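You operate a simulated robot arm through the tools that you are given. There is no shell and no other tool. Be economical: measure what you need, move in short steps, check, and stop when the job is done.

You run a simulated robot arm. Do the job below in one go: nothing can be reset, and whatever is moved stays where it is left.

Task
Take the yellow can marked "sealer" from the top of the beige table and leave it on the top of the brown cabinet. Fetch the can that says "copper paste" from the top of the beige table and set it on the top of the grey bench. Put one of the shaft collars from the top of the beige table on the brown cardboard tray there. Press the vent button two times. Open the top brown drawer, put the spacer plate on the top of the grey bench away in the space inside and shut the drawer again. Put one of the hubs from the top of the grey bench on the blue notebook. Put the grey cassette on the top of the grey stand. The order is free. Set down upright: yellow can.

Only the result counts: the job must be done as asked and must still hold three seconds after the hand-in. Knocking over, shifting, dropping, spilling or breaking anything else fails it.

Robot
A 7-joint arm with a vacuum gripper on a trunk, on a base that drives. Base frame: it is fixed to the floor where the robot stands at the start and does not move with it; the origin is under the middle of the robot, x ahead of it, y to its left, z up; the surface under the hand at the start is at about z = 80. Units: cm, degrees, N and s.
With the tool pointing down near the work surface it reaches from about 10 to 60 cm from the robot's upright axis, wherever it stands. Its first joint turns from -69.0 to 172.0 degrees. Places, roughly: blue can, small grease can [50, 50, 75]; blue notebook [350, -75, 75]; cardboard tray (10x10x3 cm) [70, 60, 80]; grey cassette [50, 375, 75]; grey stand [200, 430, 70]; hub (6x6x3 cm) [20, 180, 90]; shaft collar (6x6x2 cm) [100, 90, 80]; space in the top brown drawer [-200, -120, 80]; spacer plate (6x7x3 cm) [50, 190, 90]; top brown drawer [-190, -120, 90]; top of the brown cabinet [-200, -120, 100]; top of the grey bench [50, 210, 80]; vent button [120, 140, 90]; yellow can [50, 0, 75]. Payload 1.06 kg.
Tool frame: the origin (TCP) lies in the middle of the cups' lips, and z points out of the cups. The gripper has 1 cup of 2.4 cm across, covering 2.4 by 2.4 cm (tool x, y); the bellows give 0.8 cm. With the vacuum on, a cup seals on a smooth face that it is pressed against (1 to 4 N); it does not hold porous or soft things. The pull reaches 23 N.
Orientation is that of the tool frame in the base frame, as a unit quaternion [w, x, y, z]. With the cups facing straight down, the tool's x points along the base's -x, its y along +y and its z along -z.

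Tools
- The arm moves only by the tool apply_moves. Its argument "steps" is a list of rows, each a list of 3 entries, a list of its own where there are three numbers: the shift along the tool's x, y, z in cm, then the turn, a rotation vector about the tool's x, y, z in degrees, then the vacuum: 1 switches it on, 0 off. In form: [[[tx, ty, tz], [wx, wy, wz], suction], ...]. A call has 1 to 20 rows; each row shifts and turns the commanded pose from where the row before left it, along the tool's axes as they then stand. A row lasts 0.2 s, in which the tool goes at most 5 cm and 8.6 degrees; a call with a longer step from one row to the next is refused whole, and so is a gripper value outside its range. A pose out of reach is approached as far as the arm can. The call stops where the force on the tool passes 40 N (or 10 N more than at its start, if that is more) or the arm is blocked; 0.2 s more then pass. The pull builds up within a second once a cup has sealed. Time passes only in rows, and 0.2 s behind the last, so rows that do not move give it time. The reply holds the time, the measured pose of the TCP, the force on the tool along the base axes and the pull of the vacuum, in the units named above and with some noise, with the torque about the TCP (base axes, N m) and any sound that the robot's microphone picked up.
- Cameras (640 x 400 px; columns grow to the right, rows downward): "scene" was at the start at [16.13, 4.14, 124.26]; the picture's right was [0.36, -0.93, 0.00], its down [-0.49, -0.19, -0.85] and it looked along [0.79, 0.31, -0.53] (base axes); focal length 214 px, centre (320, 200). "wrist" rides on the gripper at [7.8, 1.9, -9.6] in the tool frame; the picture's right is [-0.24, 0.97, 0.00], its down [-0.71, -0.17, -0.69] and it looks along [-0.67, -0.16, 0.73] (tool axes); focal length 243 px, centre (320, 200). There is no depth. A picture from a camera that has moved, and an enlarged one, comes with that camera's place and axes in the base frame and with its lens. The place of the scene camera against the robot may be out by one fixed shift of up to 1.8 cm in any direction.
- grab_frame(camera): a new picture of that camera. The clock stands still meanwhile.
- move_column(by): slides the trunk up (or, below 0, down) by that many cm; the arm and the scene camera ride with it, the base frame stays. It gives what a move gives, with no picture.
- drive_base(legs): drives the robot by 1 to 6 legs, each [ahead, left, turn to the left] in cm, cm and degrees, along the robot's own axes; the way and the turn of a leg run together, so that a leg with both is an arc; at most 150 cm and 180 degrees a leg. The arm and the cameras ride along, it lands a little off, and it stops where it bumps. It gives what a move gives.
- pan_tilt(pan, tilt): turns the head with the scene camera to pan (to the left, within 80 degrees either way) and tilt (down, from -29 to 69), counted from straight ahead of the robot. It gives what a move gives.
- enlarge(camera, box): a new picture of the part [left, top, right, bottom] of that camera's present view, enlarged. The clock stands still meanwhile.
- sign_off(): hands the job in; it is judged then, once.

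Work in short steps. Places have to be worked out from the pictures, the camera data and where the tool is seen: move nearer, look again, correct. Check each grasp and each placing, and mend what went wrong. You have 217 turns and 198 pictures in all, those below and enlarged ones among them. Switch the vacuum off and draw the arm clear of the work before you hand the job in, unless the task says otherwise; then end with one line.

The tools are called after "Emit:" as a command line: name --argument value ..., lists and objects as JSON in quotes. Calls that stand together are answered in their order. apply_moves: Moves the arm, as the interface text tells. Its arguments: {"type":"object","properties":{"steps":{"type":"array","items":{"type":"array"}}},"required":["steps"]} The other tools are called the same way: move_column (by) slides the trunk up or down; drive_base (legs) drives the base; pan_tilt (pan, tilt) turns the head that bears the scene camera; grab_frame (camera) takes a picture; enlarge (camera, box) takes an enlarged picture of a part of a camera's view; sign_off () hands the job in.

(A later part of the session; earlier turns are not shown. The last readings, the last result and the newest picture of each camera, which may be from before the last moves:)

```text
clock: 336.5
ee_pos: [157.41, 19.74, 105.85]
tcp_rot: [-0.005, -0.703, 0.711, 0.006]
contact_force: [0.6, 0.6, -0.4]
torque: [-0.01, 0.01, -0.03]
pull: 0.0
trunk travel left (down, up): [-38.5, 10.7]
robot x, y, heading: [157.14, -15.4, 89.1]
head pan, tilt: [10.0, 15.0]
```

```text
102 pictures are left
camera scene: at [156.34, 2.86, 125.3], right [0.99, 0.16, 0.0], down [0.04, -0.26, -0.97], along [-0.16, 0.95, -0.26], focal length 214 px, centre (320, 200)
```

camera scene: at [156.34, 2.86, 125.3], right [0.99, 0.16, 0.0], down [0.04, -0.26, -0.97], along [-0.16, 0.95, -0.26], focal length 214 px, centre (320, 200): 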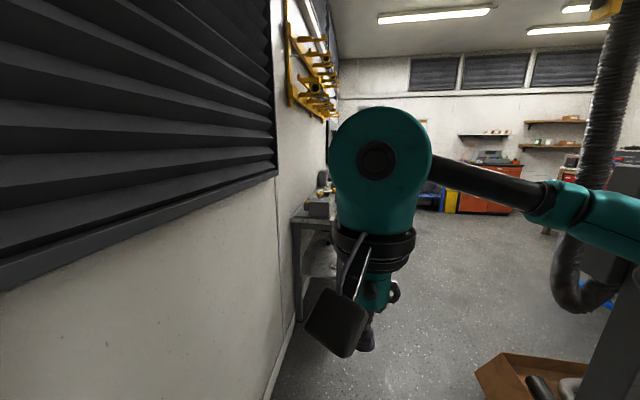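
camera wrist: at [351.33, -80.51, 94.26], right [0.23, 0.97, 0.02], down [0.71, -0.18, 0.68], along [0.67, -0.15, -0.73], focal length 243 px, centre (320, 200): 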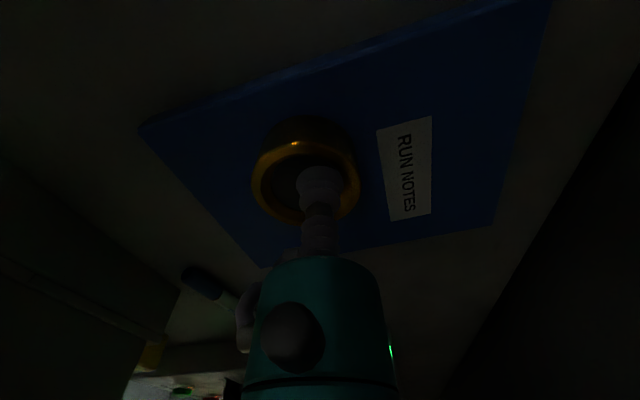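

Bench starts around y≈92, x≤~146. I go 40 cm further and look left past the arm.

Emit:
drive_base --legs '[[40, 0, 0]]'

Emit:
apply_moves --steps '[[[0, -4, 0], [0, 0, 0], 0], [[0, -4, 0], [0, 0, 0], 0], [[0, -4, 0], [0, 0, 0], 0], [[0, -4, 0], [0, 0, 0], 0]]'

Emit:
pan_tilt --pan 20 --tilt 25

Emit:
grab_frame --camera "scene"

```text
clock: 339.0
ee_pos: [157.77, 59.79, 105.86]
tcp_rot: [-0.005, -0.704, 0.711, 0.006]
contact_force: [-0.3, 0.1, -0.4]
torque: [-0.01, -0.01, 0.02]
pull: 0.0
trunk travel left (down, up): [-38.5, 10.7]
robot x, y, heading: [157.64, 24.99, 89.6]
head pan, tilt: [10.0, 15.0]
```

```text
clock: 340.0
ee_pos: [173.98, 59.67, 105.51]
tcp_rot: [-0.005, -0.704, 0.71, 0.006]
contact_force: [0.4, 0.4, 0.1]
torque: [-0.02, -0.01, -0.02]
pull: 0.0
trunk travel left (down, up): [-38.5, 10.7]
robot x, y, heading: [157.99, 24.77, 89.2]
head pan, tilt: [10.0, 15.0]
```

```text
clock: 340.8
ee_pos: [173.91, 59.67, 105.72]
tcp_rot: [-0.005, -0.703, 0.711, 0.007]
contact_force: [1.0, 0.4, -0.3]
torque: [-0.01, 0.0, 0.02]
pull: 0.1
trunk travel left (down, up): [-38.5, 10.7]
robot x, y, heading: [157.89, 24.8, 89.4]
head pan, tilt: [20.0, 25.0]
```

```text
101 pictures are left
camera scene: at [155.21, 42.36, 123.69], right [0.94, 0.33, 0.0], down [0.14, -0.4, -0.91], along [-0.3, 0.86, -0.42], focal length 214 px, centre (320, 200)
```

scene: 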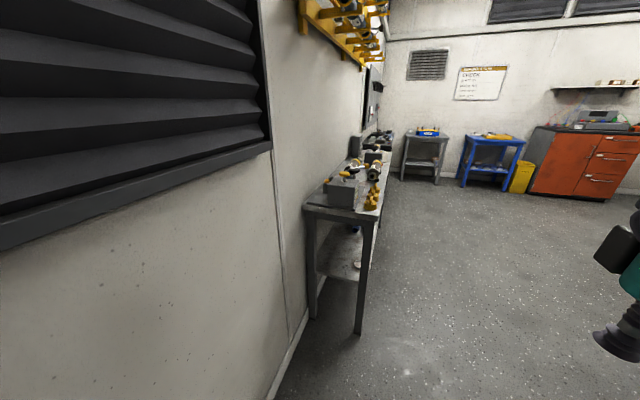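

The bench is now visible, as is the grey stand at the far wall. I zoom on the bench devices.

Emit:
enlarge --camera "scene" --box '[295, 120, 415, 220]'

Emit:
enlarge --camera "scene" --box '[390, 110, 550, 200]'

```text
4.00 times, centred on (355, 170) of scene
camera zoom: at [155.21, 42.36, 123.69], right [0.94, 0.33, 0.0], down [0.14, -0.4, -0.91], along [-0.3, 0.86, -0.42], focal length 858 px, centre (180, 320)
```

zoom: 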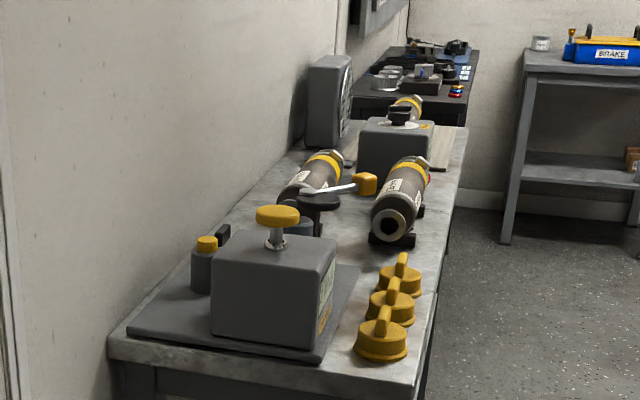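

```text
4.00 times, centred on (470, 155) of scene
camera zoom: at [155.21, 42.36, 123.69], right [0.94, 0.33, 0.0], down [0.14, -0.4, -0.91], along [-0.3, 0.86, -0.42], focal length 858 px, centre (-280, 380)
```

zoom: 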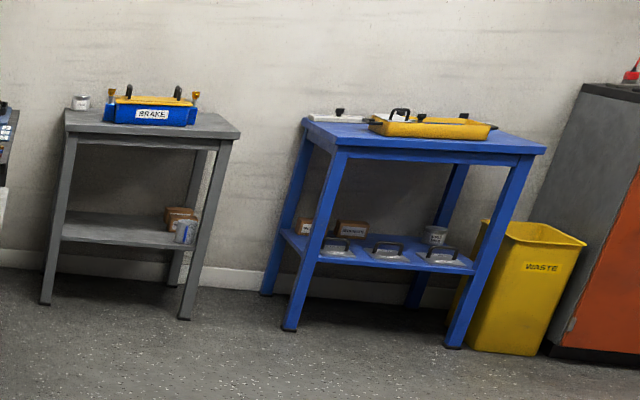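

The grey box with a yellow mushroom at the near end is a candidate, but I need to read its front. I move along the aisle and face this bench.

Emit:
drive_base --legs '[[38, 0, 0], [20, -32, 0], [0, 0, 90]]'

Emit:
pan_tilt --pan 0 --tilt 30

Emit:
grab_frame --camera "scene"

```text
clock: 349.9
ee_pos: [156.52, 98.95, 105.55]
tcp_rot: [0.008, 1.0, -0.02, -0.001]
contact_force: [-0.1, -0.6, -1.3]
torque: [0.01, 0.01, 0.02]
pull: 0.0
trunk travel left (down, up): [-38.5, 10.7]
robot x, y, heading: [190.48, 82.04, 177.7]
head pan, tilt: [20.0, 25.0]
```

```text
clock: 350.8
ee_pos: [156.36, 98.87, 105.6]
tcp_rot: [0.008, 1.0, -0.021, -0.001]
contact_force: [-0.1, 0.6, -0.3]
torque: [0.02, 0.03, -0.04]
pull: 0.0
trunk travel left (down, up): [-38.5, 10.7]
robot x, y, heading: [190.91, 82.02, 177.8]
head pan, tilt: [0.0, 30.0]
```

```text
98 pictures are left
camera scene: at [174.15, 83.28, 122.89], right [0.04, 1.0, 0.0], down [0.5, -0.02, -0.87], along [-0.87, 0.03, -0.5], focal length 214 px, centre (320, 200)
```

scene: 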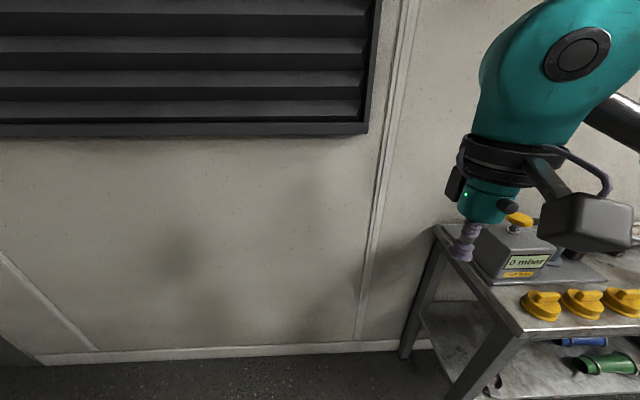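

Device with a "0 mbar" display. I recentre the arm and shift along the bench for a straight look.

Emit:
apply_moves --steps '[[[0, 4, 0], [0, 0, 0], 0], [[0, 4, 0], [0, 0, 0], 0], [[0, 4, 0], [0, 0, 0], 0], [[0, 4, 0], [0, 0, 0], 0]]'

Emit:
drive_base --legs '[[0, -40, 2.2]]'

Emit:
pan_tilt --pan 15 --tilt 35

Emit:
grab_frame --camera "scene"

```text
clock: 351.8
ee_pos: [155.86, 82.69, 105.82]
tcp_rot: [0.007, 1.0, -0.02, -0.001]
contact_force: [-0.9, 0.5, 0.1]
torque: [0.03, 0.02, -0.02]
pull: 0.1
trunk travel left (down, up): [-38.5, 10.7]
robot x, y, heading: [190.74, 81.54, 177.5]
head pan, tilt: [0.0, 30.0]
```

```text
clock: 355.8
ee_pos: [156.57, 121.17, 105.76]
tcp_rot: [0.008, 1.0, -0.002, -0.001]
contact_force: [0.0, -0.1, -0.4]
torque: [0.0, -0.01, -0.01]
pull: 0.2
trunk travel left (down, up): [-38.5, 10.7]
robot x, y, heading: [191.86, 122.0, 180.1]
head pan, tilt: [0.0, 30.0]
```

```text
clock: 356.6
ee_pos: [156.63, 121.18, 105.9]
tcp_rot: [0.008, 1.0, 0.0, -0.001]
contact_force: [-0.2, 0.0, 0.5]
torque: [-0.01, -0.01, -0.03]
pull: 0.0
trunk travel left (down, up): [-38.5, 10.7]
robot x, y, heading: [191.71, 121.58, 180.0]
head pan, tilt: [15.0, 35.0]
```

```text
97 pictures are left
camera scene: at [175.5, 120.02, 122.11], right [-0.26, 0.97, 0.0], down [0.55, 0.15, -0.82], along [-0.79, -0.21, -0.57], focal length 214 px, centre (320, 200)
```

scene: 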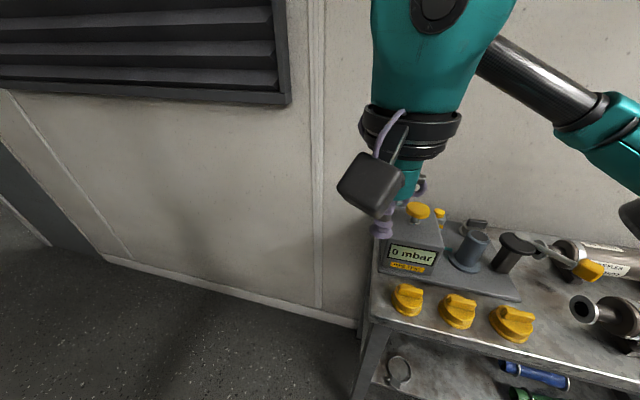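

Emit:
enlarge --camera "scene" --box '[360, 190, 540, 350]'

Emit:
grab_frame --camera "wrist"

```text
2.50 times, centred on (450, 270) of scene
camera zoom: at [175.5, 120.02, 122.11], right [-0.26, 0.97, 0.0], down [0.55, 0.15, -0.82], along [-0.79, -0.21, -0.57], focal length 536 px, centre (-5, 25)
```

zoom: 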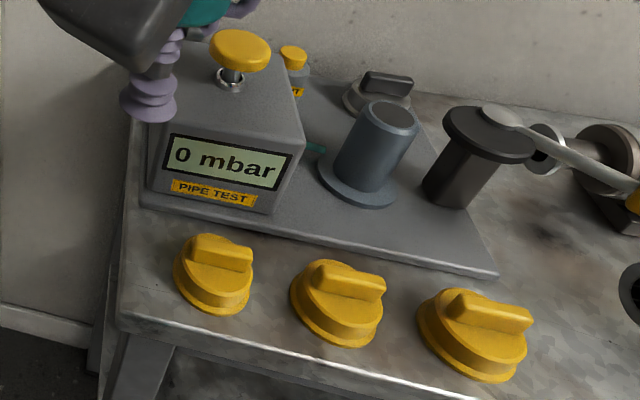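

```text
95 pictures are left
camera wrist: at [164.55, 119.42, 115.34], right [-0.24, -0.97, 0.02], down [-0.71, 0.18, 0.68], along [-0.67, 0.15, -0.73], focal length 243 px, centre (320, 200)
```

wrist: 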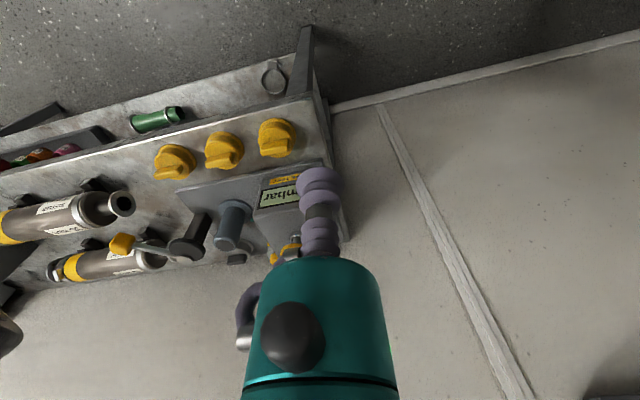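

"PIPE TEST" device; a small yellow button behind it has a label ending in "T". I move 25 cm right and look from there.

Emit:
drive_base --legs '[[0, -22, 0]]'

Emit:
pan_tilt --pan 20 --tilt 35

Emit:
grab_frame --camera "scene"

Emit:
enlarge --camera "scene" --box '[250, 170, 410, 290]'

```text
clock: 359.1
ee_pos: [156.73, 142.89, 105.87]
tcp_rot: [0.008, 1.0, 0.0, 0.0]
contact_force: [1.1, 0.1, -0.1]
torque: [0.0, 0.0, 0.0]
pull: 0.1
trunk travel left (down, up): [-38.5, 10.7]
robot x, y, heading: [191.82, 143.3, 180.1]
head pan, tilt: [15.0, 35.0]
```

```text
clock: 359.7
ee_pos: [156.71, 142.94, 105.82]
tcp_rot: [0.007, 1.0, 0.001, -0.002]
contact_force: [-0.8, -0.1, 0.1]
torque: [-0.02, 0.01, -0.01]
pull: 0.0
trunk travel left (down, up): [-38.5, 10.7]
robot x, y, heading: [191.34, 143.33, 180.2]
head pan, tilt: [20.0, 35.0]
```

```text
94 pictures are left
camera scene: at [175.76, 141.05, 122.11], right [-0.34, 0.94, 0.0], down [0.54, 0.2, -0.82], along [-0.77, -0.28, -0.57], focal length 214 px, centre (320, 200)
```

scene: 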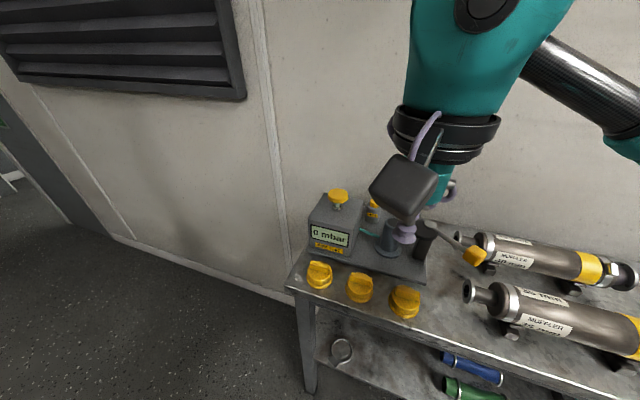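

```text
3.33 times, centred on (330, 230) of scene
camera zoom: at [175.76, 141.05, 122.11], right [-0.34, 0.94, 0.0], down [0.54, 0.2, -0.82], along [-0.77, -0.28, -0.57], focal length 715 px, centre (287, 100)
```

zoom: 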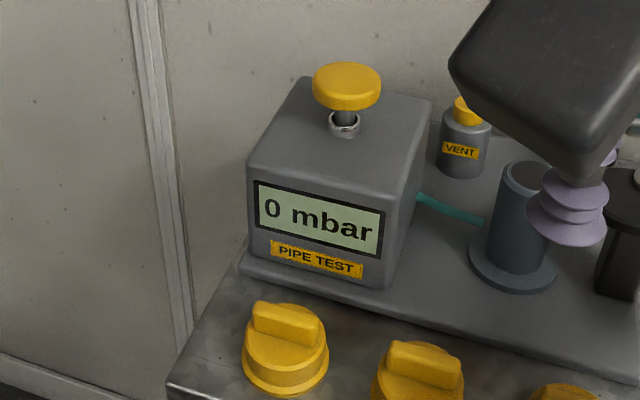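

This is the VENT button matching the hint (~[128,139]). I raise the tool, move the base 10 cm closer and look with the wrist camera.

Emit:
apply_moves --steps '[[[0, 0, -3], [0, 0, 0], 0], [[0, 0, -3], [0, 0, 0], 0]]'

Emit:
drive_base --legs '[[10, 0, 0]]'

Emit:
grab_frame --camera "wrist"

Emit:
grab_frame --camera "scene"

```text
clock: 360.3
ee_pos: [156.75, 142.93, 111.91]
tcp_rot: [0.008, 1.0, 0.0, 0.0]
contact_force: [-0.3, -0.5, 0.2]
torque: [-0.01, 0.0, 0.01]
pull: 0.0
trunk travel left (down, up): [-38.5, 10.7]
robot x, y, heading: [191.83, 142.98, 179.8]
head pan, tilt: [20.0, 35.0]
```

```text
clock: 361.5
ee_pos: [146.62, 142.9, 111.71]
tcp_rot: [0.007, 1.0, 0.0, 0.0]
contact_force: [0.1, 0.1, -0.1]
torque: [-0.01, 0.02, 0.0]
pull: 0.0
trunk travel left (down, up): [-38.5, 10.7]
robot x, y, heading: [181.65, 143.03, -180.0]
head pan, tilt: [20.0, 35.0]
```

```text
92 pictures are left
camera wrist: at [154.51, 141.27, 121.3], right [-0.23, -0.97, 0.02], down [-0.71, 0.18, 0.68], along [-0.67, 0.15, -0.73], focal length 243 px, centre (320, 200)
```

wrist: 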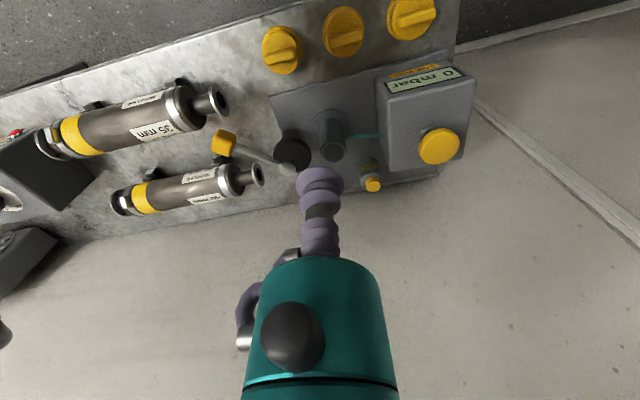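

```text
91 pictures are left
camera scene: at [165.66, 141.02, 122.09], right [-0.34, 0.94, 0.0], down [0.54, 0.2, -0.82], along [-0.77, -0.28, -0.57], focal length 214 px, centre (320, 200)
```

scene: 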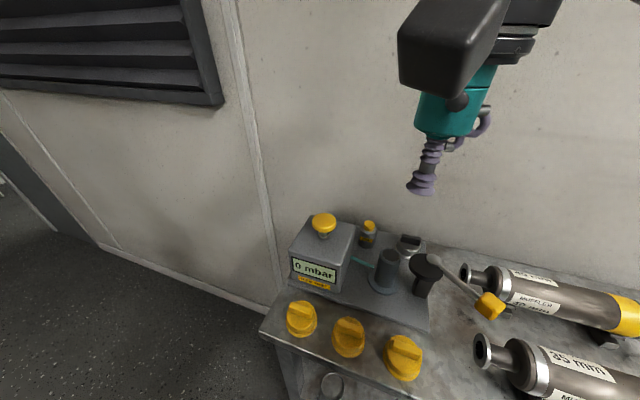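

VENT top solves to ≈[126.7,138.5,89.5]. The camera housing would pass close to the mushroom, so I turn the tool -90° (camera toward +y) before approaching.

Emit:
apply_moves --steps '[[[0, 0, 0], [0, 0, -8.2], 0], [[0, 0, 0], [0, 0, -8.2], 0], [[0, 0, 0], [0, 0, -8.2], 0], [[0, 0, 0], [0, 0, -8.2], 0], [[0, 0, 0], [0, 0, -8.2], 0], [[0, 0, 0], [0, 0, -8.2], 0], [[0, 0, 0], [0, 0, -8.2], 0], [[0, 0, 0], [0, 0, -8.2], 0], [[0, 0, 0], [0, 0, -8.2], 0], [[0, 0, 0], [0, 0, -8.2], 0], [[0, 0, 0], [0, 0, -8], 0]]'

```text
clock: 363.9
ee_pos: [152.74, 141.95, 110.39]
tcp_rot: [0.005, 0.707, 0.707, -0.006]
contact_force: [-0.3, -0.1, -0.1]
torque: [-0.02, 0.01, 0.0]
pull: 0.0
out of reach, approached as far as the arm can: row 10, 11
trunk travel left (down, up): [-38.5, 10.7]
robot x, y, heading: [181.51, 143.3, -179.9]
head pan, tilt: [20.0, 35.0]
```

Tool now has x→+y, y→+x. I move over the VENT button at height and then look.

Emit:
apply_moves --steps '[[[-0.5, -3.7, 0], [0, 0, 0], 0], [[-0.5, -3.7, 0], [0, 0, 0], 0], [[-0.5, -3.7, 0], [0, 0, 0], 0], [[-0.5, -3.7, 0], [0, 0, 0], 0], [[-0.5, -3.7, 0], [0, 0, 0], 0], [[-0.5, -3.7, 1], [0, 0, 0], 0], [[-0.5, -3.7, 3], [0, 0, 0], 0], [[0, 0, 3], [0, 0, 0], 0], [[0, 0, 3], [0, 0, 0], 0]]'

Emit:
grab_frame --camera "wrist"

Emit:
grab_frame --camera "scene"

```text
clock: 365.9
ee_pos: [151.77, 138.54, 100.73]
tcp_rot: [0.005, 0.707, 0.708, -0.006]
contact_force: [-0.6, -0.1, 0.9]
torque: [-0.03, 0.03, 0.0]
pull: 0.1
out of reach, approached as far as the arm can: row 1, 2, 3, 4, 5, 6, 7
trunk travel left (down, up): [-38.5, 10.7]
robot x, y, heading: [181.49, 143.17, -180.0]
head pan, tilt: [20.0, 35.0]
```

```text
90 pictures are left
camera wrist: at [153.77, 146.49, 110.15], right [0.97, -0.23, 0.0], down [-0.17, -0.7, 0.7], along [-0.16, -0.68, -0.72], focal length 243 px, centre (320, 200)
```

wrist: 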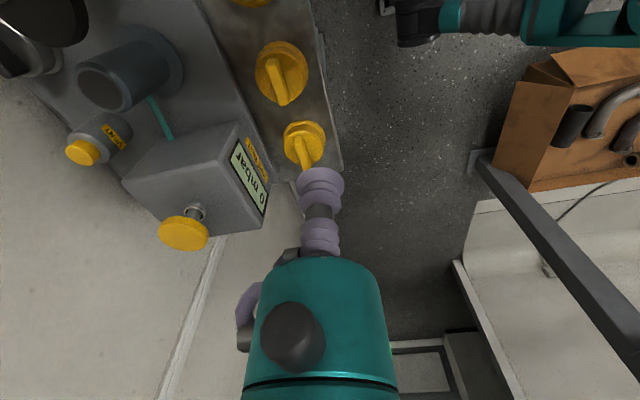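

```text
89 pictures are left
camera scene: at [165.73, 141.02, 122.11], right [-0.34, 0.94, 0.0], down [0.54, 0.2, -0.82], along [-0.77, -0.28, -0.57], focal length 214 px, centre (320, 200)
```

scene: 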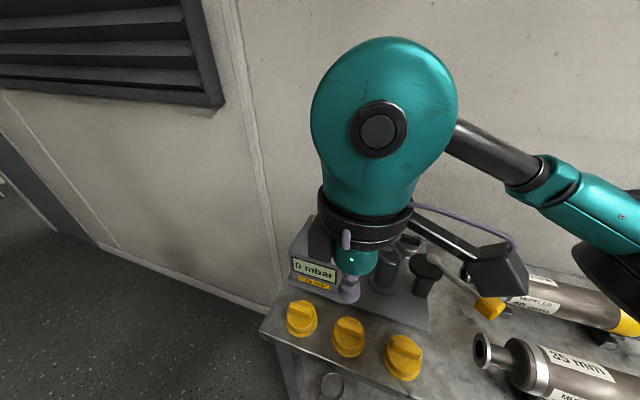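

The -90° turn hits a wrist limit. I go back up and turn the other way (camera toward -y, behind the box), which worked earlier.

Emit:
apply_moves --steps '[[[0, 0, -4], [0, 0, 0], 0], [[0, 0, -4], [0, 0, 0], 0], [[0, 0, -3], [0, 0, 0], 0], [[0, 0, 0], [0, 0, 8.4], 0], [[0, 0, 0], [0, 0, 8.4], 0], [[0, 0, 0], [0, 0, 8.4], 0], [[0, 0, 0], [0, 0, 8.4], 0], [[0, 0, 0], [0, 0, 8.4], 0], [[0, 0, 0], [0, 0, 8.4], 0], [[0, 0, 0], [0, 0, 8.4], 0], [[0, 0, 0], [0, 0, 8.4], 0], [[0, 0, 0], [0, 0, 8.4], 0], [[0, 0, 0], [0, 0, 8.4], 0]]'

Emit:
apply_moves --steps '[[[0, 0, 0], [0, 0, 8.4], 0], [[0, 0, 0], [0, 0, 8.4], 0], [[0, 0, 0], [0, 0, 8.4], 0], [[0, 0, 0], [0, 0, 8.4], 0], [[0, 0, 0], [0, 0, 8.4], 0], [[0, 0, 0], [0, 0, 8.4], 0], [[0, 0, 0], [0, 0, 8.4], 0], [[0, 0, 0], [0, 0, 8.4], 0], [[0, 0, 0], [0, 0, 8.4], 0], [[0, 0, 0], [0, 0, 8.4], 0], [[0, 0, 0], [0, 0, 3.6], 0]]'

```text
clock: 368.7
ee_pos: [152.71, 138.72, 111.51]
tcp_rot: [0.007, 0.999, 0.051, -0.002]
contact_force: [0.1, 0.2, 0.4]
torque: [0.02, -0.03, 0.02]
pull: 0.1
out of reach, approached as far as the arm can: row 2, 3
trunk travel left (down, up): [-38.5, 10.7]
robot x, y, heading: [181.34, 143.34, -179.9]
head pan, tilt: [20.0, 35.0]
```

```text
clock: 371.1
ee_pos: [152.69, 138.69, 111.7]
tcp_rot: [0.006, 0.757, -0.654, 0.005]
contact_force: [0.1, -0.1, 0.4]
torque: [0.01, 0.01, -0.01]
pull: 0.0
trunk travel left (down, up): [-38.5, 10.7]
robot x, y, heading: [181.86, 143.17, -179.8]
head pan, tilt: [20.0, 35.0]
```

One more small turn, then across to above the VENT button.

Emit:
apply_moves --steps '[[[0, 0, 0], [0, 0, 8.3], 0], [[0, 3.7, 0], [0, 0, 0], 0], [[0, 3.7, 0], [0, 0, 0], 0], [[0, 3.7, 0], [0, 0, 0], 0], [[0, 3.7, 0], [0, 0, 0], 0], [[0, 3.7, 0], [0, 0, 0], 0], [[0, 3.7, 0], [0, 0, 0], 0], [[0, 3.7, 1], [0, 0, 0], 0], [[0, 0, 3], [0, 0, 0], 0], [[0, 0, 3], [0, 0, 0], 0], [[0, 0, 3], [0, 0, 0], 0]]'

Emit:
grab_frame --camera "wrist"

Emit:
grab_frame --camera "scene"

```text
clock: 373.5
ee_pos: [126.88, 138.31, 101.67]
tcp_rot: [0.006, 0.708, -0.706, 0.005]
contact_force: [-0.2, 0.3, -0.1]
torque: [-0.03, 0.0, -0.02]
pull: 0.1
trunk travel left (down, up): [-38.5, 10.7]
robot x, y, heading: [181.87, 143.29, -179.9]
head pan, tilt: [20.0, 35.0]
```

```text
88 pictures are left
camera wrist: at [125.11, 130.67, 111.26], right [-0.97, 0.23, 0.0], down [0.17, 0.72, 0.67], along [0.16, 0.66, -0.74], focal length 243 px, centre (320, 200)
```

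wrist: 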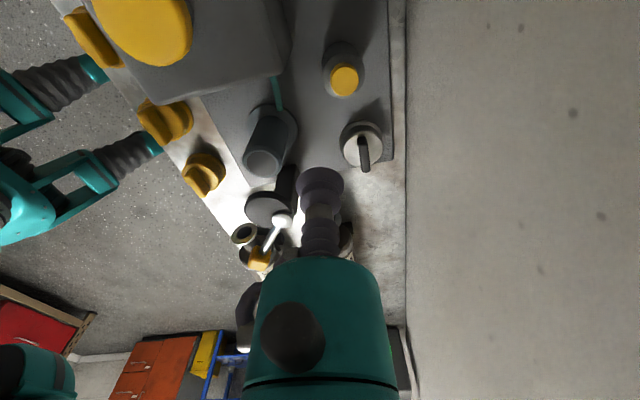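

```text
87 pictures are left
camera scene: at [165.72, 141.03, 122.1], right [-0.34, 0.94, 0.0], down [0.54, 0.2, -0.82], along [-0.77, -0.28, -0.57], focal length 214 px, centre (320, 200)
```

scene: 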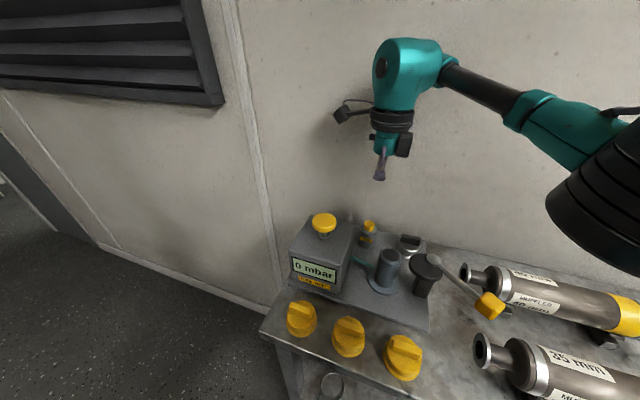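

Triangulating two wrist views: VENT top ≈[124.6,138.1,87]. I shift and descend to z≈91, then check.

Emit:
apply_moves --steps '[[[0.2, 2.2, 2], [0, 0, 0], 0], [[0, 0, 3], [0, 0, 0], 0], [[0, 0, 3], [0, 0, 0], 0], [[0, 0, 2.5], [0, 0, 0], 0]]'

Emit:
grab_frame --camera "wrist"

Emit:
enlarge --camera "scene" --box '[280, 130, 440, 290]'

```text
clock: 374.5
ee_pos: [124.81, 137.88, 90.84]
tcp_rot: [0.006, 0.709, -0.706, 0.005]
contact_force: [0.0, 0.2, 0.6]
torque: [0.01, 0.0, 0.01]
pull: 0.1
trunk travel left (down, up): [-38.5, 10.7]
robot x, y, heading: [181.65, 143.23, -179.9]
head pan, tilt: [20.0, 35.0]
```

```text
86 pictures are left
camera wrist: at [122.99, 130.3, 100.52], right [-0.97, 0.23, 0.0], down [0.17, 0.72, 0.67], along [0.16, 0.65, -0.74], focal length 243 px, centre (320, 200)
```

wrist: 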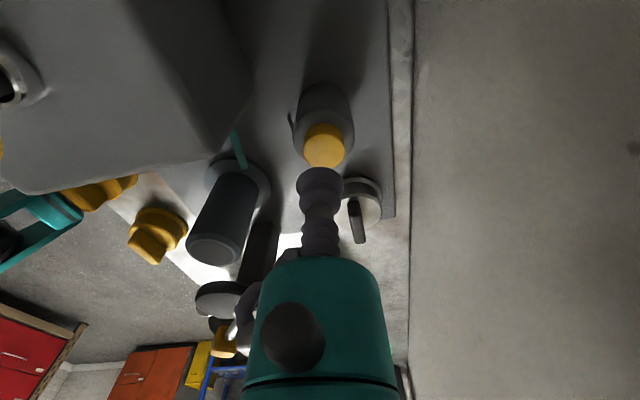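

```text
2.50 times, centred on (360, 210) of scene
camera zoom: at [165.73, 141.02, 122.11], right [-0.34, 0.94, 0.0], down [0.54, 0.2, -0.82], along [-0.77, -0.28, -0.57], focal length 536 px, centre (220, 175)
```

zoom: 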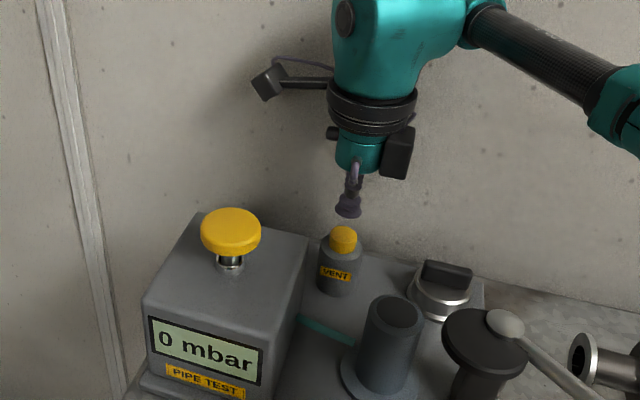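

Aligned over VENT. I press down gently, watching force.

Emit:
apply_moves --steps '[[[0, 0, 1.5], [0, 0, 0], 0], [[0, 0, 1], [0, 0, 0], 0], [[0, 0, 0.6], [0, 0, 0], 0]]'

```text
clock: 375.3
ee_pos: [124.75, 138.1, 87.79]
tcp_rot: [0.006, 0.708, -0.706, 0.005]
contact_force: [0.3, -0.4, -0.2]
torque: [-0.03, 0.01, -0.01]
pull: 0.1
trunk travel left (down, up): [-38.5, 10.7]
robot x, y, heading: [181.5, 143.15, -179.6]
head pan, tilt: [20.0, 35.0]
```

Emit:
apply_moves --steps '[[[0, 0, 0.5], [0, 0, 0], 0], [[0, 0, 0.5], [0, 0, 0], 0]]'

```text
clock: 375.9
ee_pos: [124.59, 138.15, 86.95]
tcp_rot: [0.006, 0.708, -0.706, 0.005]
contact_force: [-0.5, 1.1, 1.6]
torque: [0.0, -0.02, 0.01]
pull: 0.1
trunk travel left (down, up): [-38.5, 10.7]
robot x, y, heading: [181.5, 143.12, -180.1]
head pan, tilt: [20.0, 35.0]
heard: click
```

A click: first press done. I lift clear and listen.

Emit:
apply_moves --steps '[[[0, 0, -1], [0, 0, 0], 0], [[0, 0, -1], [0, 0, 0], 0], [[0, 0, 0], [0, 0, 0], 0], [[0, 0, 0], [0, 0, 0], 0]]'

Emit:
enlarge --camera "scene" --box '[280, 130, 440, 290]'

```text
clock: 376.9
ee_pos: [124.69, 137.98, 88.92]
tcp_rot: [0.007, 0.708, -0.706, 0.005]
contact_force: [0.2, -0.9, 0.9]
torque: [0.0, 0.0, -0.01]
pull: 0.0
trunk travel left (down, up): [-38.5, 10.7]
robot x, y, heading: [181.55, 143.36, -180.1]
head pan, tilt: [20.0, 35.0]
```

```text
2.50 times, centred on (360, 210) of scene
camera zoom: at [165.74, 141.02, 122.11], right [-0.34, 0.94, 0.0], down [0.54, 0.2, -0.82], along [-0.77, -0.28, -0.57], focal length 536 px, centre (220, 175)
```

zoom: 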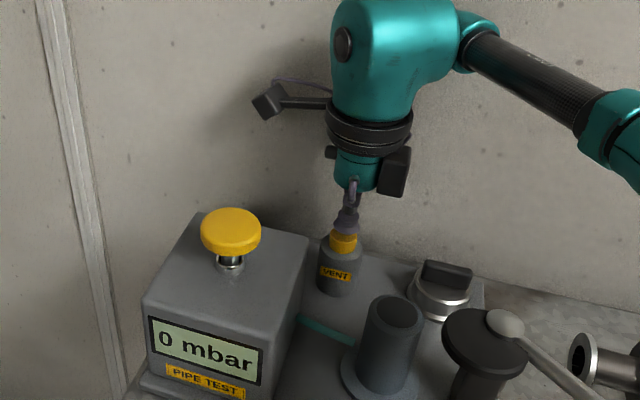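

Clear of the button. Second press, same depth.

Emit:
apply_moves --steps '[[[0, 0, 1], [0, 0, 0], 0], [[0, 0, 0.5], [0, 0, 0], 0], [[0, 0, 0.5], [0, 0, 0], 0]]'

```text
clock: 377.7
ee_pos: [124.56, 138.01, 87.07]
tcp_rot: [0.006, 0.708, -0.706, 0.005]
contact_force: [0.0, -1.1, 2.3]
torque: [-0.01, 0.02, 0.0]
pull: 0.0
trunk travel left (down, up): [-38.5, 10.7]
robot x, y, heading: [181.5, 143.24, -180.0]
head pan, tilt: [20.0, 35.0]
heard: click
```

Second click — vent pressed twice. I raise, retract and restore the tool orientation.

Emit:
apply_moves --steps '[[[0, 0, -1], [0, 0, 0], 0], [[0, 0, -3], [0, 0, 0], 0], [[0, 0, -4], [0, 0, 0], 0], [[0, 0, -4.5], [0, 0, 0], 0], [[0, 0, -4.5], [0, 0, 0], 0], [[0, 0, -4.5], [0, 0, 0], 0], [[0, -4, 0], [0, 0, 0], 0], [[0, -4, 0], [0, 0, 0], 0], [[0, -4, 0], [0, 0, 0], 0], [[0, -4, 0], [0, 0, 0], 0], [[0, -4, 0], [0, 0, 0], 0]]'

Emit:
drive_base --legs '[[-18, 0, 0]]'

Emit:
apply_moves --steps '[[[0, 0, 0], [0, 0, -8.2], 0], [[0, 0, 0], [0, 0, -8.2], 0], [[0, 0, 0], [0, 0, -8.2], 0], [[0, 0, 0], [0, 0, -8.2], 0], [[0, 0, 0], [0, 0, -8.2], 0], [[0, 0, 0], [0, 0, -8.2], 0], [[0, 0, 0], [0, 0, -8.2], 0], [[0, 0, 0], [0, 0, -8.2], 0], [[0, 0, 0], [0, 0, -8.2], 0], [[0, 0, 0], [0, 0, -8.2], 0], [[0, 0, 0], [0, 0, -8], 0]]'

Emit:
pan_tilt --pan -60 --tilt 25

Emit:
grab_frame --camera "scene"

```text
clock: 380.1
ee_pos: [145.57, 138.41, 108.44]
tcp_rot: [0.006, 0.708, -0.706, 0.005]
contact_force: [-0.8, -0.5, 0.0]
torque: [-0.02, -0.01, -0.01]
pull: 0.0
out of reach, approached as far as the arm can: row 6
trunk travel left (down, up): [-38.5, 10.7]
robot x, y, heading: [181.8, 143.36, -179.8]
head pan, tilt: [20.0, 35.0]
```

```text
clock: 381.6
ee_pos: [163.83, 138.36, 108.49]
tcp_rot: [0.007, 0.709, -0.705, 0.005]
contact_force: [0.4, 0.6, -0.4]
torque: [0.0, 0.04, 0.01]
pull: 0.0
trunk travel left (down, up): [-38.5, 10.7]
robot x, y, heading: [199.76, 143.46, -180.0]
head pan, tilt: [20.0, 35.0]
```

```text
clock: 384.0
ee_pos: [163.61, 138.37, 108.38]
tcp_rot: [0.007, 1.0, 0.004, -0.001]
contact_force: [-0.2, 0.2, 0.1]
torque: [-0.04, 0.02, -0.02]
pull: 0.0
trunk travel left (down, up): [-38.5, 10.7]
robot x, y, heading: [200.23, 143.31, -179.8]
head pan, tilt: [20.0, 35.0]
```

```text
clock: 385.6
ee_pos: [163.75, 138.36, 108.35]
tcp_rot: [0.008, 1.0, 0.002, -0.001]
contact_force: [-0.4, 0.3, -0.2]
torque: [-0.03, 0.0, -0.01]
pull: 0.1
trunk travel left (down, up): [-38.5, 10.7]
robot x, y, heading: [199.7, 143.28, -179.8]
head pan, tilt: [-60.0, 25.0]
```

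```text
83 pictures are left
camera scene: at [187.72, 152.03, 123.68], right [0.86, 0.5, 0.0], down [0.21, -0.37, -0.91], along [-0.46, 0.78, -0.42], focal length 214 px, centre (320, 200)
```

scene: 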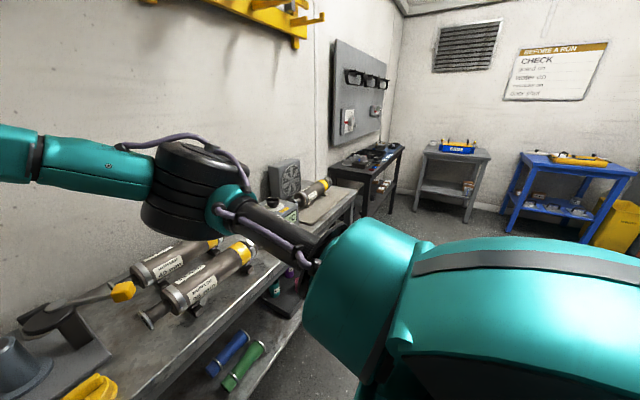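

The grey stand is at the far wall (~[197,425]). Cassette and collar are in the first room, so I retrace my path there.

Emit:
drive_base --legs '[[0, 0, -90], [-61, 10, 0], [-20, 32, 0]]'

```text
clock: 395.8
ee_pos: [153.48, 98.7, 108.48]
tcp_rot: [0.004, 0.707, -0.707, -0.006]
contact_force: [0.6, 0.1, -0.2]
torque: [0.04, -0.03, 0.0]
pull: 0.2
trunk travel left (down, up): [-38.5, 10.7]
robot x, y, heading: [157.93, 62.51, 89.7]
head pan, tilt: [-60.0, 25.0]
```

Emit:
drive_base --legs '[[-140, 0, 0], [-71, 0, 0], [0, 0, -90]]'

```text
clock: 410.0
ee_pos: [196.53, -140.95, 108.44]
tcp_rot: [0.001, -0.024, 1.0, 0.007]
contact_force: [0.0, 0.5, 0.5]
torque: [0.02, -0.03, -0.01]
pull: 0.1
trunk travel left (down, up): [-38.5, 10.7]
robot x, y, heading: [160.64, -147.7, 2.7]
head pan, tilt: [-60.0, 25.0]
```

Heading is 2.7° off; I correct it and back out through the doorway (y≈-150).

Emit:
drive_base --legs '[[0, -2, -2.7], [-120, 0, 0], [-85, 0, 0]]'

```text
clock: 420.7
ee_pos: [-7.9, -143.52, 108.39]
tcp_rot: [0.002, 0.007, 1.0, 0.008]
contact_force: [-0.9, -0.2, 0.2]
torque: [0.01, 0.0, -0.01]
pull: 0.0
trunk travel left (down, up): [-38.5, 10.7]
robot x, y, heading: [-44.43, -147.9, -0.9]
head pan, tilt: [-60.0, 25.0]
```

Back in the first room. Next the collar: I drive to the beige table front near the cardboard tray.

Emit:
drive_base --legs '[[0, 130, 0.9], [0, 80, 0], [50, 0, 0]]'

Emit:
pan_tilt --pan 10 --tilt 35

Emit:
grab_frame --camera "scene"

Emit:
grab_frame --camera "wrist"

```text
clock: 441.7
ee_pos: [43.12, 63.59, 108.47]
tcp_rot: [0.002, 0.005, 1.0, 0.009]
contact_force: [0.0, 0.3, 0.3]
torque: [0.02, 0.01, -0.01]
pull: 0.1
trunk travel left (down, up): [-38.5, 10.7]
robot x, y, heading: [6.77, 58.95, -0.6]
head pan, tilt: [-60.0, 25.0]
```

```text
clock: 443.1
ee_pos: [43.05, 63.5, 108.45]
tcp_rot: [0.001, 0.005, 1.0, 0.008]
contact_force: [-0.8, -0.2, 0.6]
torque: [0.01, -0.02, 0.03]
pull: 0.1
trunk travel left (down, up): [-38.5, 10.7]
robot x, y, heading: [6.93, 59.24, -0.5]
head pan, tilt: [10.0, 35.0]
```

```text
82 pictures are left
camera scene: at [23.96, 61.4, 122.11], right [0.16, -0.99, 0.0], down [-0.57, -0.09, -0.82], along [0.81, 0.13, -0.57], focal length 214 px, centre (320, 200)
```

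scene: 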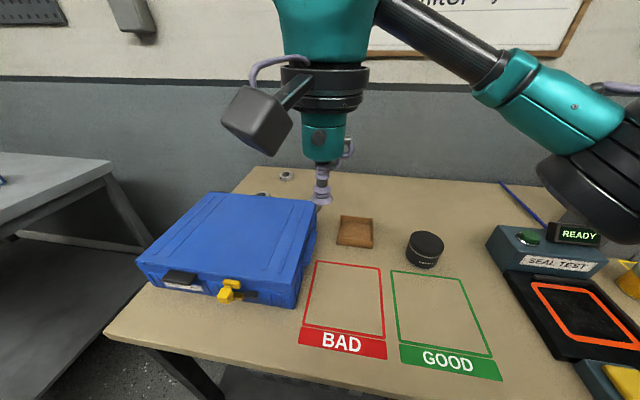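

```text
81 pictures are left
camera wrist: at [35.42, 65.36, 117.99], right [0.24, 0.97, 0.02], down [0.71, -0.19, 0.68], along [0.67, -0.16, -0.73], focal length 243 px, centre (320, 200)
```

wrist: 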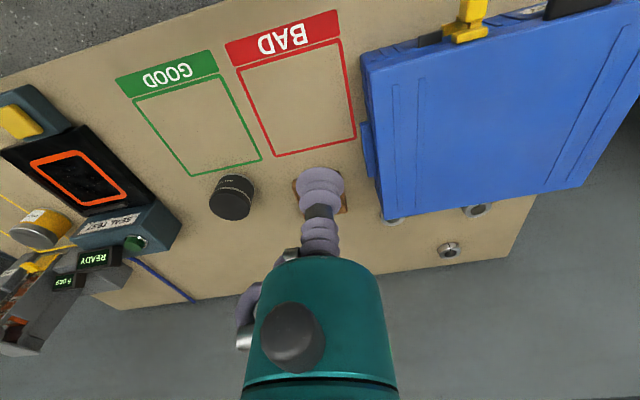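

Three collars are visible past the case. I zoom on them.

Emit:
enlarge --camera "wrist" --box '[370, 190, 510, 270]'

Emit:
enlarge --camera "scene" --box '[230, 155, 390, 255]'

```text
4.57 times, centred on (440, 230) of wrist
camera zoom: at [35.42, 65.36, 117.99], right [0.24, 0.97, 0.02], down [0.71, -0.19, 0.68], along [0.67, -0.16, -0.73], focal length 1109 px, centre (-229, 63)
```

zoom: 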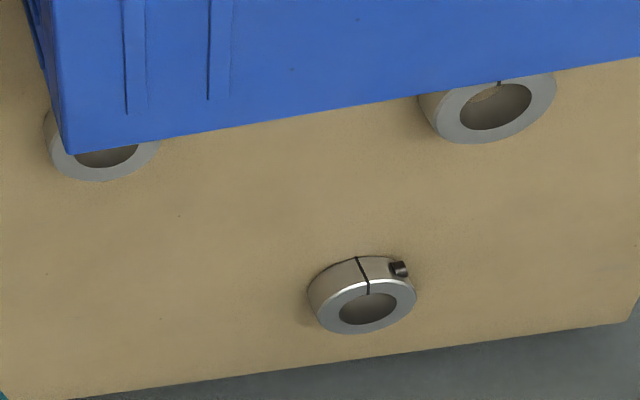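

```text
4.00 times, centred on (310, 205) of scene
camera zoom: at [23.96, 61.4, 122.11], right [0.16, -0.99, 0.0], down [-0.57, -0.09, -0.82], along [0.81, 0.13, -0.57], focal length 858 px, centre (360, 180)
```

zoom: 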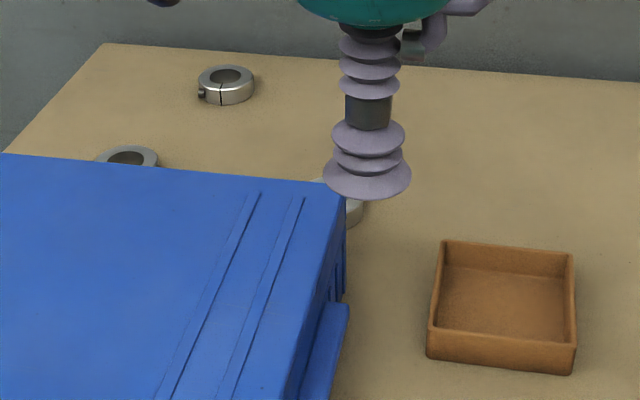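

The collars have a ~3.3 cm centre; I need a closer look. From the front they're out of reach, so I go into the gap facing the table (-y).

Emit:
drive_base --legs '[[-50, 0, 0.5], [0, 72, 0], [0, 0, -90], [0, 65, 0]]'

```text
clock: 460.9
ee_pos: [16.08, 95.75, 108.5]
tcp_rot: [0.009, 0.705, 0.709, 0.008]
contact_force: [0.3, 0.4, 0.1]
torque: [0.01, 0.01, 0.0]
pull: 0.1
trunk travel left (down, up): [-38.5, 10.7]
robot x, y, heading: [11.94, 131.99, -89.9]
head pan, tilt: [10.0, 35.0]
stopped in leg 4: the robot was blocked; the commanded pose is now the measured one
```

Blocked at x=12, most likely the rear against the bench leg. I retreat a little, shift 5 cm toward the table (ahead) and try again.

Emit:
drive_base --legs '[[0, -4, 0], [5, 0, 0], [0, 60, 0]]'

```text
clock: 461.6
ee_pos: [16.22, 95.68, 108.54]
tcp_rot: [0.008, 0.704, 0.71, 0.006]
contact_force: [0.6, 0.0, -0.3]
torque: [-0.02, 0.01, 0.01]
pull: 0.1
trunk travel left (down, up): [-38.5, 10.7]
robot x, y, heading: [11.74, 132.09, -89.3]
head pan, tilt: [10.0, 35.0]
stopped in leg 1: the robot was blocked; the commanded pose is now the measured one
```

Sliding while touching counts as blocked; I move perpendicular first (ahead, away from the bench).

Emit:
drive_base --legs '[[4, 0, 0]]'

Emit:
pan_tilt --pan 0 --tilt 65

Emit:
grab_frame --camera "scene"

```text
clock: 462.4
ee_pos: [16.73, 91.76, 108.44]
tcp_rot: [0.006, 0.704, 0.71, 0.005]
contact_force: [-0.5, -0.1, -0.5]
torque: [0.03, 0.0, 0.03]
pull: 0.0
trunk travel left (down, up): [-38.5, 10.7]
robot x, y, heading: [12.16, 127.86, -89.7]
head pan, tilt: [10.0, 35.0]
```

```text
clock: 463.4
ee_pos: [16.7, 91.8, 108.51]
tcp_rot: [0.006, 0.705, 0.71, 0.005]
contact_force: [-0.2, 0.1, -0.8]
torque: [0.0, 0.04, 0.01]
pull: 0.0
trunk travel left (down, up): [-38.5, 10.7]
robot x, y, heading: [12.12, 128.19, -89.6]
head pan, tilt: [0.0, 65.0]
```

```text
78 pictures are left
camera scene: at [12.21, 114.79, 118.13], right [-1.0, -0.01, 0.0], down [-0.01, 0.91, -0.42], along [0.0, -0.42, -0.91], focal length 214 px, centre (320, 200)
```

scene: 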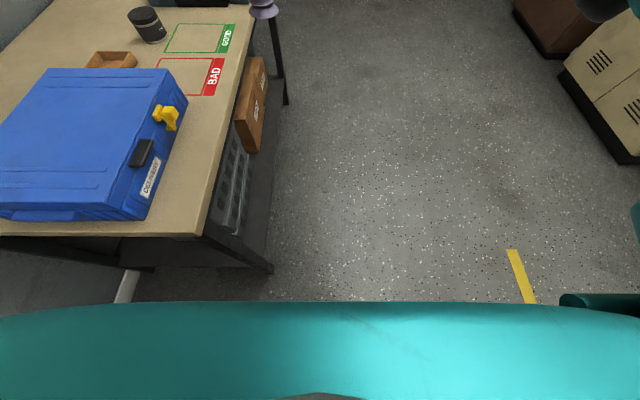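

The table's front leg is at ≈(38,101) and my front is at y≈115, so I can go 5 cm further ahead before sliding in.

Emit:
drive_base --legs '[[5, 0, 0], [0, 35, 0]]'

```text
clock: 466.1
ee_pos: [30.18, 87.48, 108.54]
tcp_rot: [0.007, 0.705, 0.709, 0.004]
contact_force: [0.8, 0.0, -0.1]
torque: [-0.02, 0.0, 0.03]
pull: 0.0
trunk travel left (down, up): [-38.5, 10.7]
robot x, y, heading: [25.14, 123.69, -90.0]
head pan, tilt: [0.0, 65.0]
stopped in leg 2: the robot was blocked; the commanded pose is now the measured one
```

Extents suggest a lane near y≈129. I go back 5.5 cm and try.

Emit:
drive_base --legs '[[-5.5, 0, 0], [0, 30, 0]]'

```text
clock: 469.8
ee_pos: [59.89, 92.86, 108.51]
tcp_rot: [0.006, 0.706, 0.708, 0.004]
contact_force: [0.1, 0.8, -0.7]
torque: [0.02, -0.01, 0.03]
pull: 0.1
trunk travel left (down, up): [-38.5, 10.7]
robot x, y, heading: [55.29, 128.91, -90.1]
head pan, tilt: [0.0, 65.0]
```

Lane y≈129 works. I continue to x≈80 and look.

Emit:
drive_base --legs '[[0, 24, 0]]'

Emit:
pan_tilt --pan 10 --tilt 45

Emit:
grab_frame --camera "scene"

Emit:
grab_frame --camera "wrist"

```text
clock: 472.6
ee_pos: [84.16, 92.88, 108.56]
tcp_rot: [0.008, 0.706, 0.708, 0.005]
contact_force: [0.9, 0.5, 0.6]
torque: [0.01, 0.01, -0.01]
pull: 0.0
trunk travel left (down, up): [-38.5, 10.7]
robot x, y, heading: [79.29, 129.09, -90.3]
head pan, tilt: [0.0, 65.0]
```

```text
clock: 473.4
ee_pos: [84.06, 92.98, 108.63]
tcp_rot: [0.007, 0.706, 0.708, 0.005]
contact_force: [0.4, 0.7, -0.1]
torque: [-0.04, -0.02, 0.05]
pull: 0.1
trunk travel left (down, up): [-38.5, 10.7]
robot x, y, heading: [79.26, 128.92, -90.0]
head pan, tilt: [10.0, 45.0]
```

```text
77 pictures are left
camera scene: at [81.13, 114.01, 120.62], right [-0.98, -0.17, 0.0], down [-0.12, 0.7, -0.71], along [0.12, -0.7, -0.71], focal length 214 px, centre (320, 200)
```

scene: 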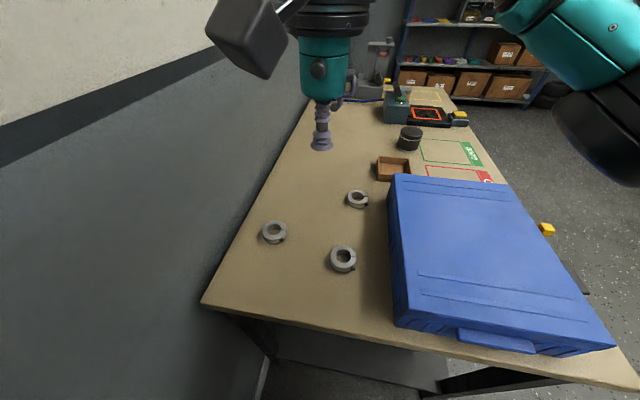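

```text
76 pictures are left
camera wrist: at [85.92, 100.8, 118.01], right [0.97, -0.23, 0.02], down [-0.18, -0.71, 0.68], along [-0.15, -0.67, -0.73], focal length 243 px, centre (320, 200)
```

wrist: 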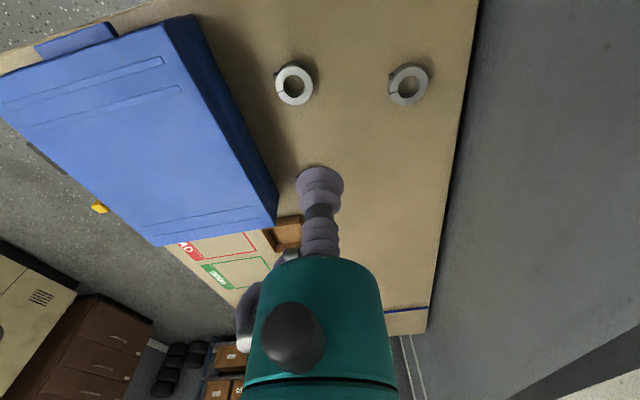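

Great access from here. I zoom on the collars.

Emit:
enlarge --camera "wrist" --box '[255, 40, 455, 130]'

Emit:
enlarge --camera "scene" --box '[250, 170, 430, 290]'

```text
3.20 times, centred on (355, 85) of wrist
camera zoom: at [85.92, 100.8, 118.01], right [0.97, -0.23, 0.02], down [-0.18, -0.71, 0.68], along [-0.15, -0.67, -0.73], focal length 776 px, centre (208, 568)
```

zoom: 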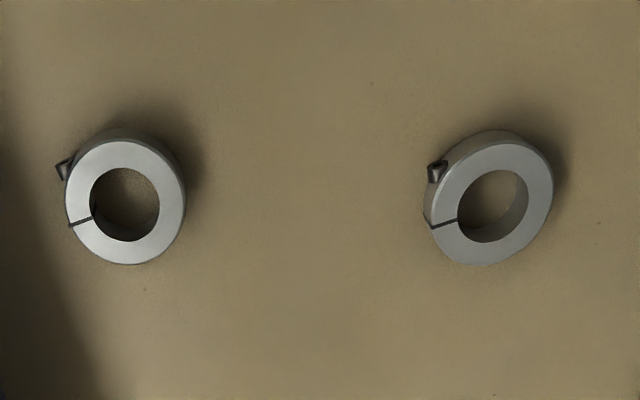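

```text
3.33 times, centred on (340, 230) of scene
camera zoom: at [81.13, 114.01, 120.62], right [-0.98, -0.17, 0.0], down [-0.12, 0.7, -0.71], along [0.12, -0.7, -0.71], focal length 715 px, centre (253, 100)
```

zoom: 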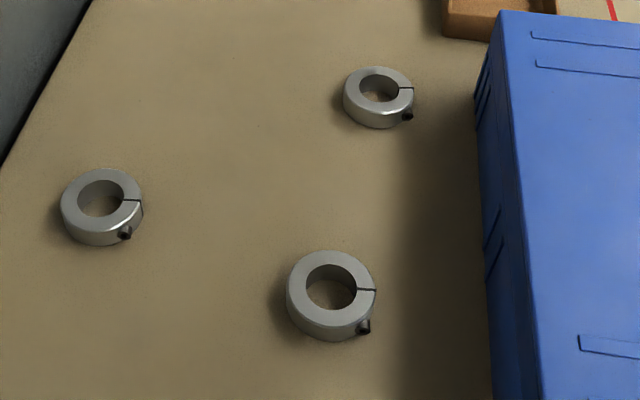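

The collars are open split rings (bore ~3.4 cm, rim ~1.3 cm). I'll try the near collar at ≈[80.1,90.3], on its rim opposite the slit; I lower near it and look.

Emit:
apply_moves --steps '[[[-0.7, -0.5, 4], [0, 0, 0], 0], [[-0.7, -0.4, 4], [0, 0, 0], 0], [[-0.7, -0.4, 4], [0, 0, 0], 0], [[-0.6, -0.4, 4], [0, 0, 0], 0], [[0, 0, 3], [0, 0, 0], 0]]'

Emit:
grab_frame --camera "wrist"

Emit:
enlarge --camera "scene" --box '[270, 180, 430, 290]'

```text
clock: 474.6
ee_pos: [82.54, 90.08, 89.58]
tcp_rot: [0.007, 0.707, 0.707, 0.005]
contact_force: [0.2, 0.5, -0.3]
torque: [0.02, 0.01, 0.0]
pull: 0.1
trunk travel left (down, up): [-38.5, 10.7]
robot x, y, heading: [79.41, 129.2, -89.9]
head pan, tilt: [10.0, 45.0]
```

```text
73 pictures are left
camera wrist: at [84.34, 97.98, 99.02], right [0.97, -0.23, 0.02], down [-0.18, -0.71, 0.68], along [-0.15, -0.67, -0.73], focal length 243 px, centre (320, 200)
```

wrist: 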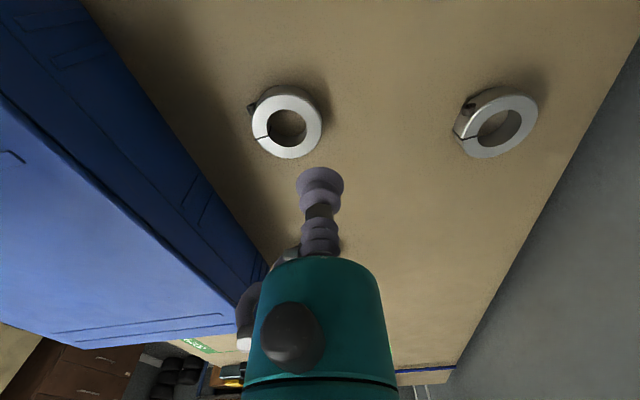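

```text
3.64 times, centred on (350, 235) of scene
camera zoom: at [81.13, 114.01, 120.63], right [-0.98, -0.17, 0.0], down [-0.12, 0.7, -0.71], along [0.12, -0.7, -0.71], focal length 780 px, centre (211, 73)
```

zoom: 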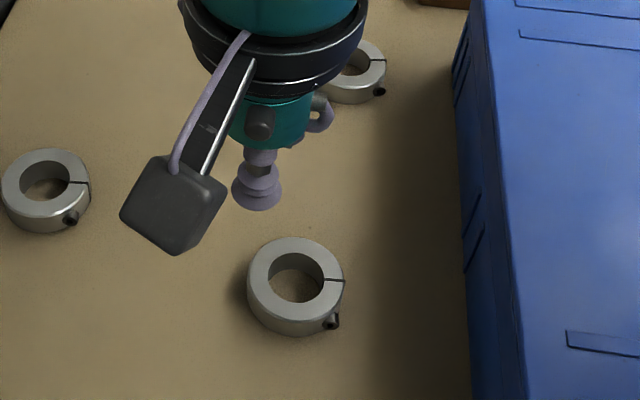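

Collar centre is ≈[80.3,90.2]; TCP is over the +x rim. I descend with suction in small steps to test the seal.

Emit:
apply_moves --steps '[[[0, -0.2, 3], [0, 0, 0], 1], [[0, 0, 2.5], [0, 0, 0], 1], [[0, 0, 1], [0, 0, 0], 1]]'

Emit:
apply_moves --steps '[[[0, 0, 0.5], [0, 0, 0], 1], [[0, 0, 0.4], [0, 0, 0], 1]]'

```text
clock: 475.4
ee_pos: [82.54, 90.13, 82.94]
tcp_rot: [0.006, 0.706, 0.708, 0.005]
contact_force: [-0.1, -0.2, -1.2]
torque: [0.01, 0.03, -0.02]
pull: 0.1
trunk travel left (down, up): [-38.5, 10.7]
robot x, y, heading: [79.37, 128.7, -90.1]
head pan, tilt: [10.0, 45.0]
```

```text
clock: 476.0
ee_pos: [82.52, 90.13, 82.02]
tcp_rot: [0.007, 0.707, 0.707, 0.004]
contact_force: [0.1, -0.1, 0.6]
torque: [0.02, 0.01, 0.0]
pull: 0.1
trunk travel left (down, up): [-38.5, 10.7]
robot x, y, heading: [79.39, 129.65, -90.0]
head pan, tilt: [10.0, 45.0]
```

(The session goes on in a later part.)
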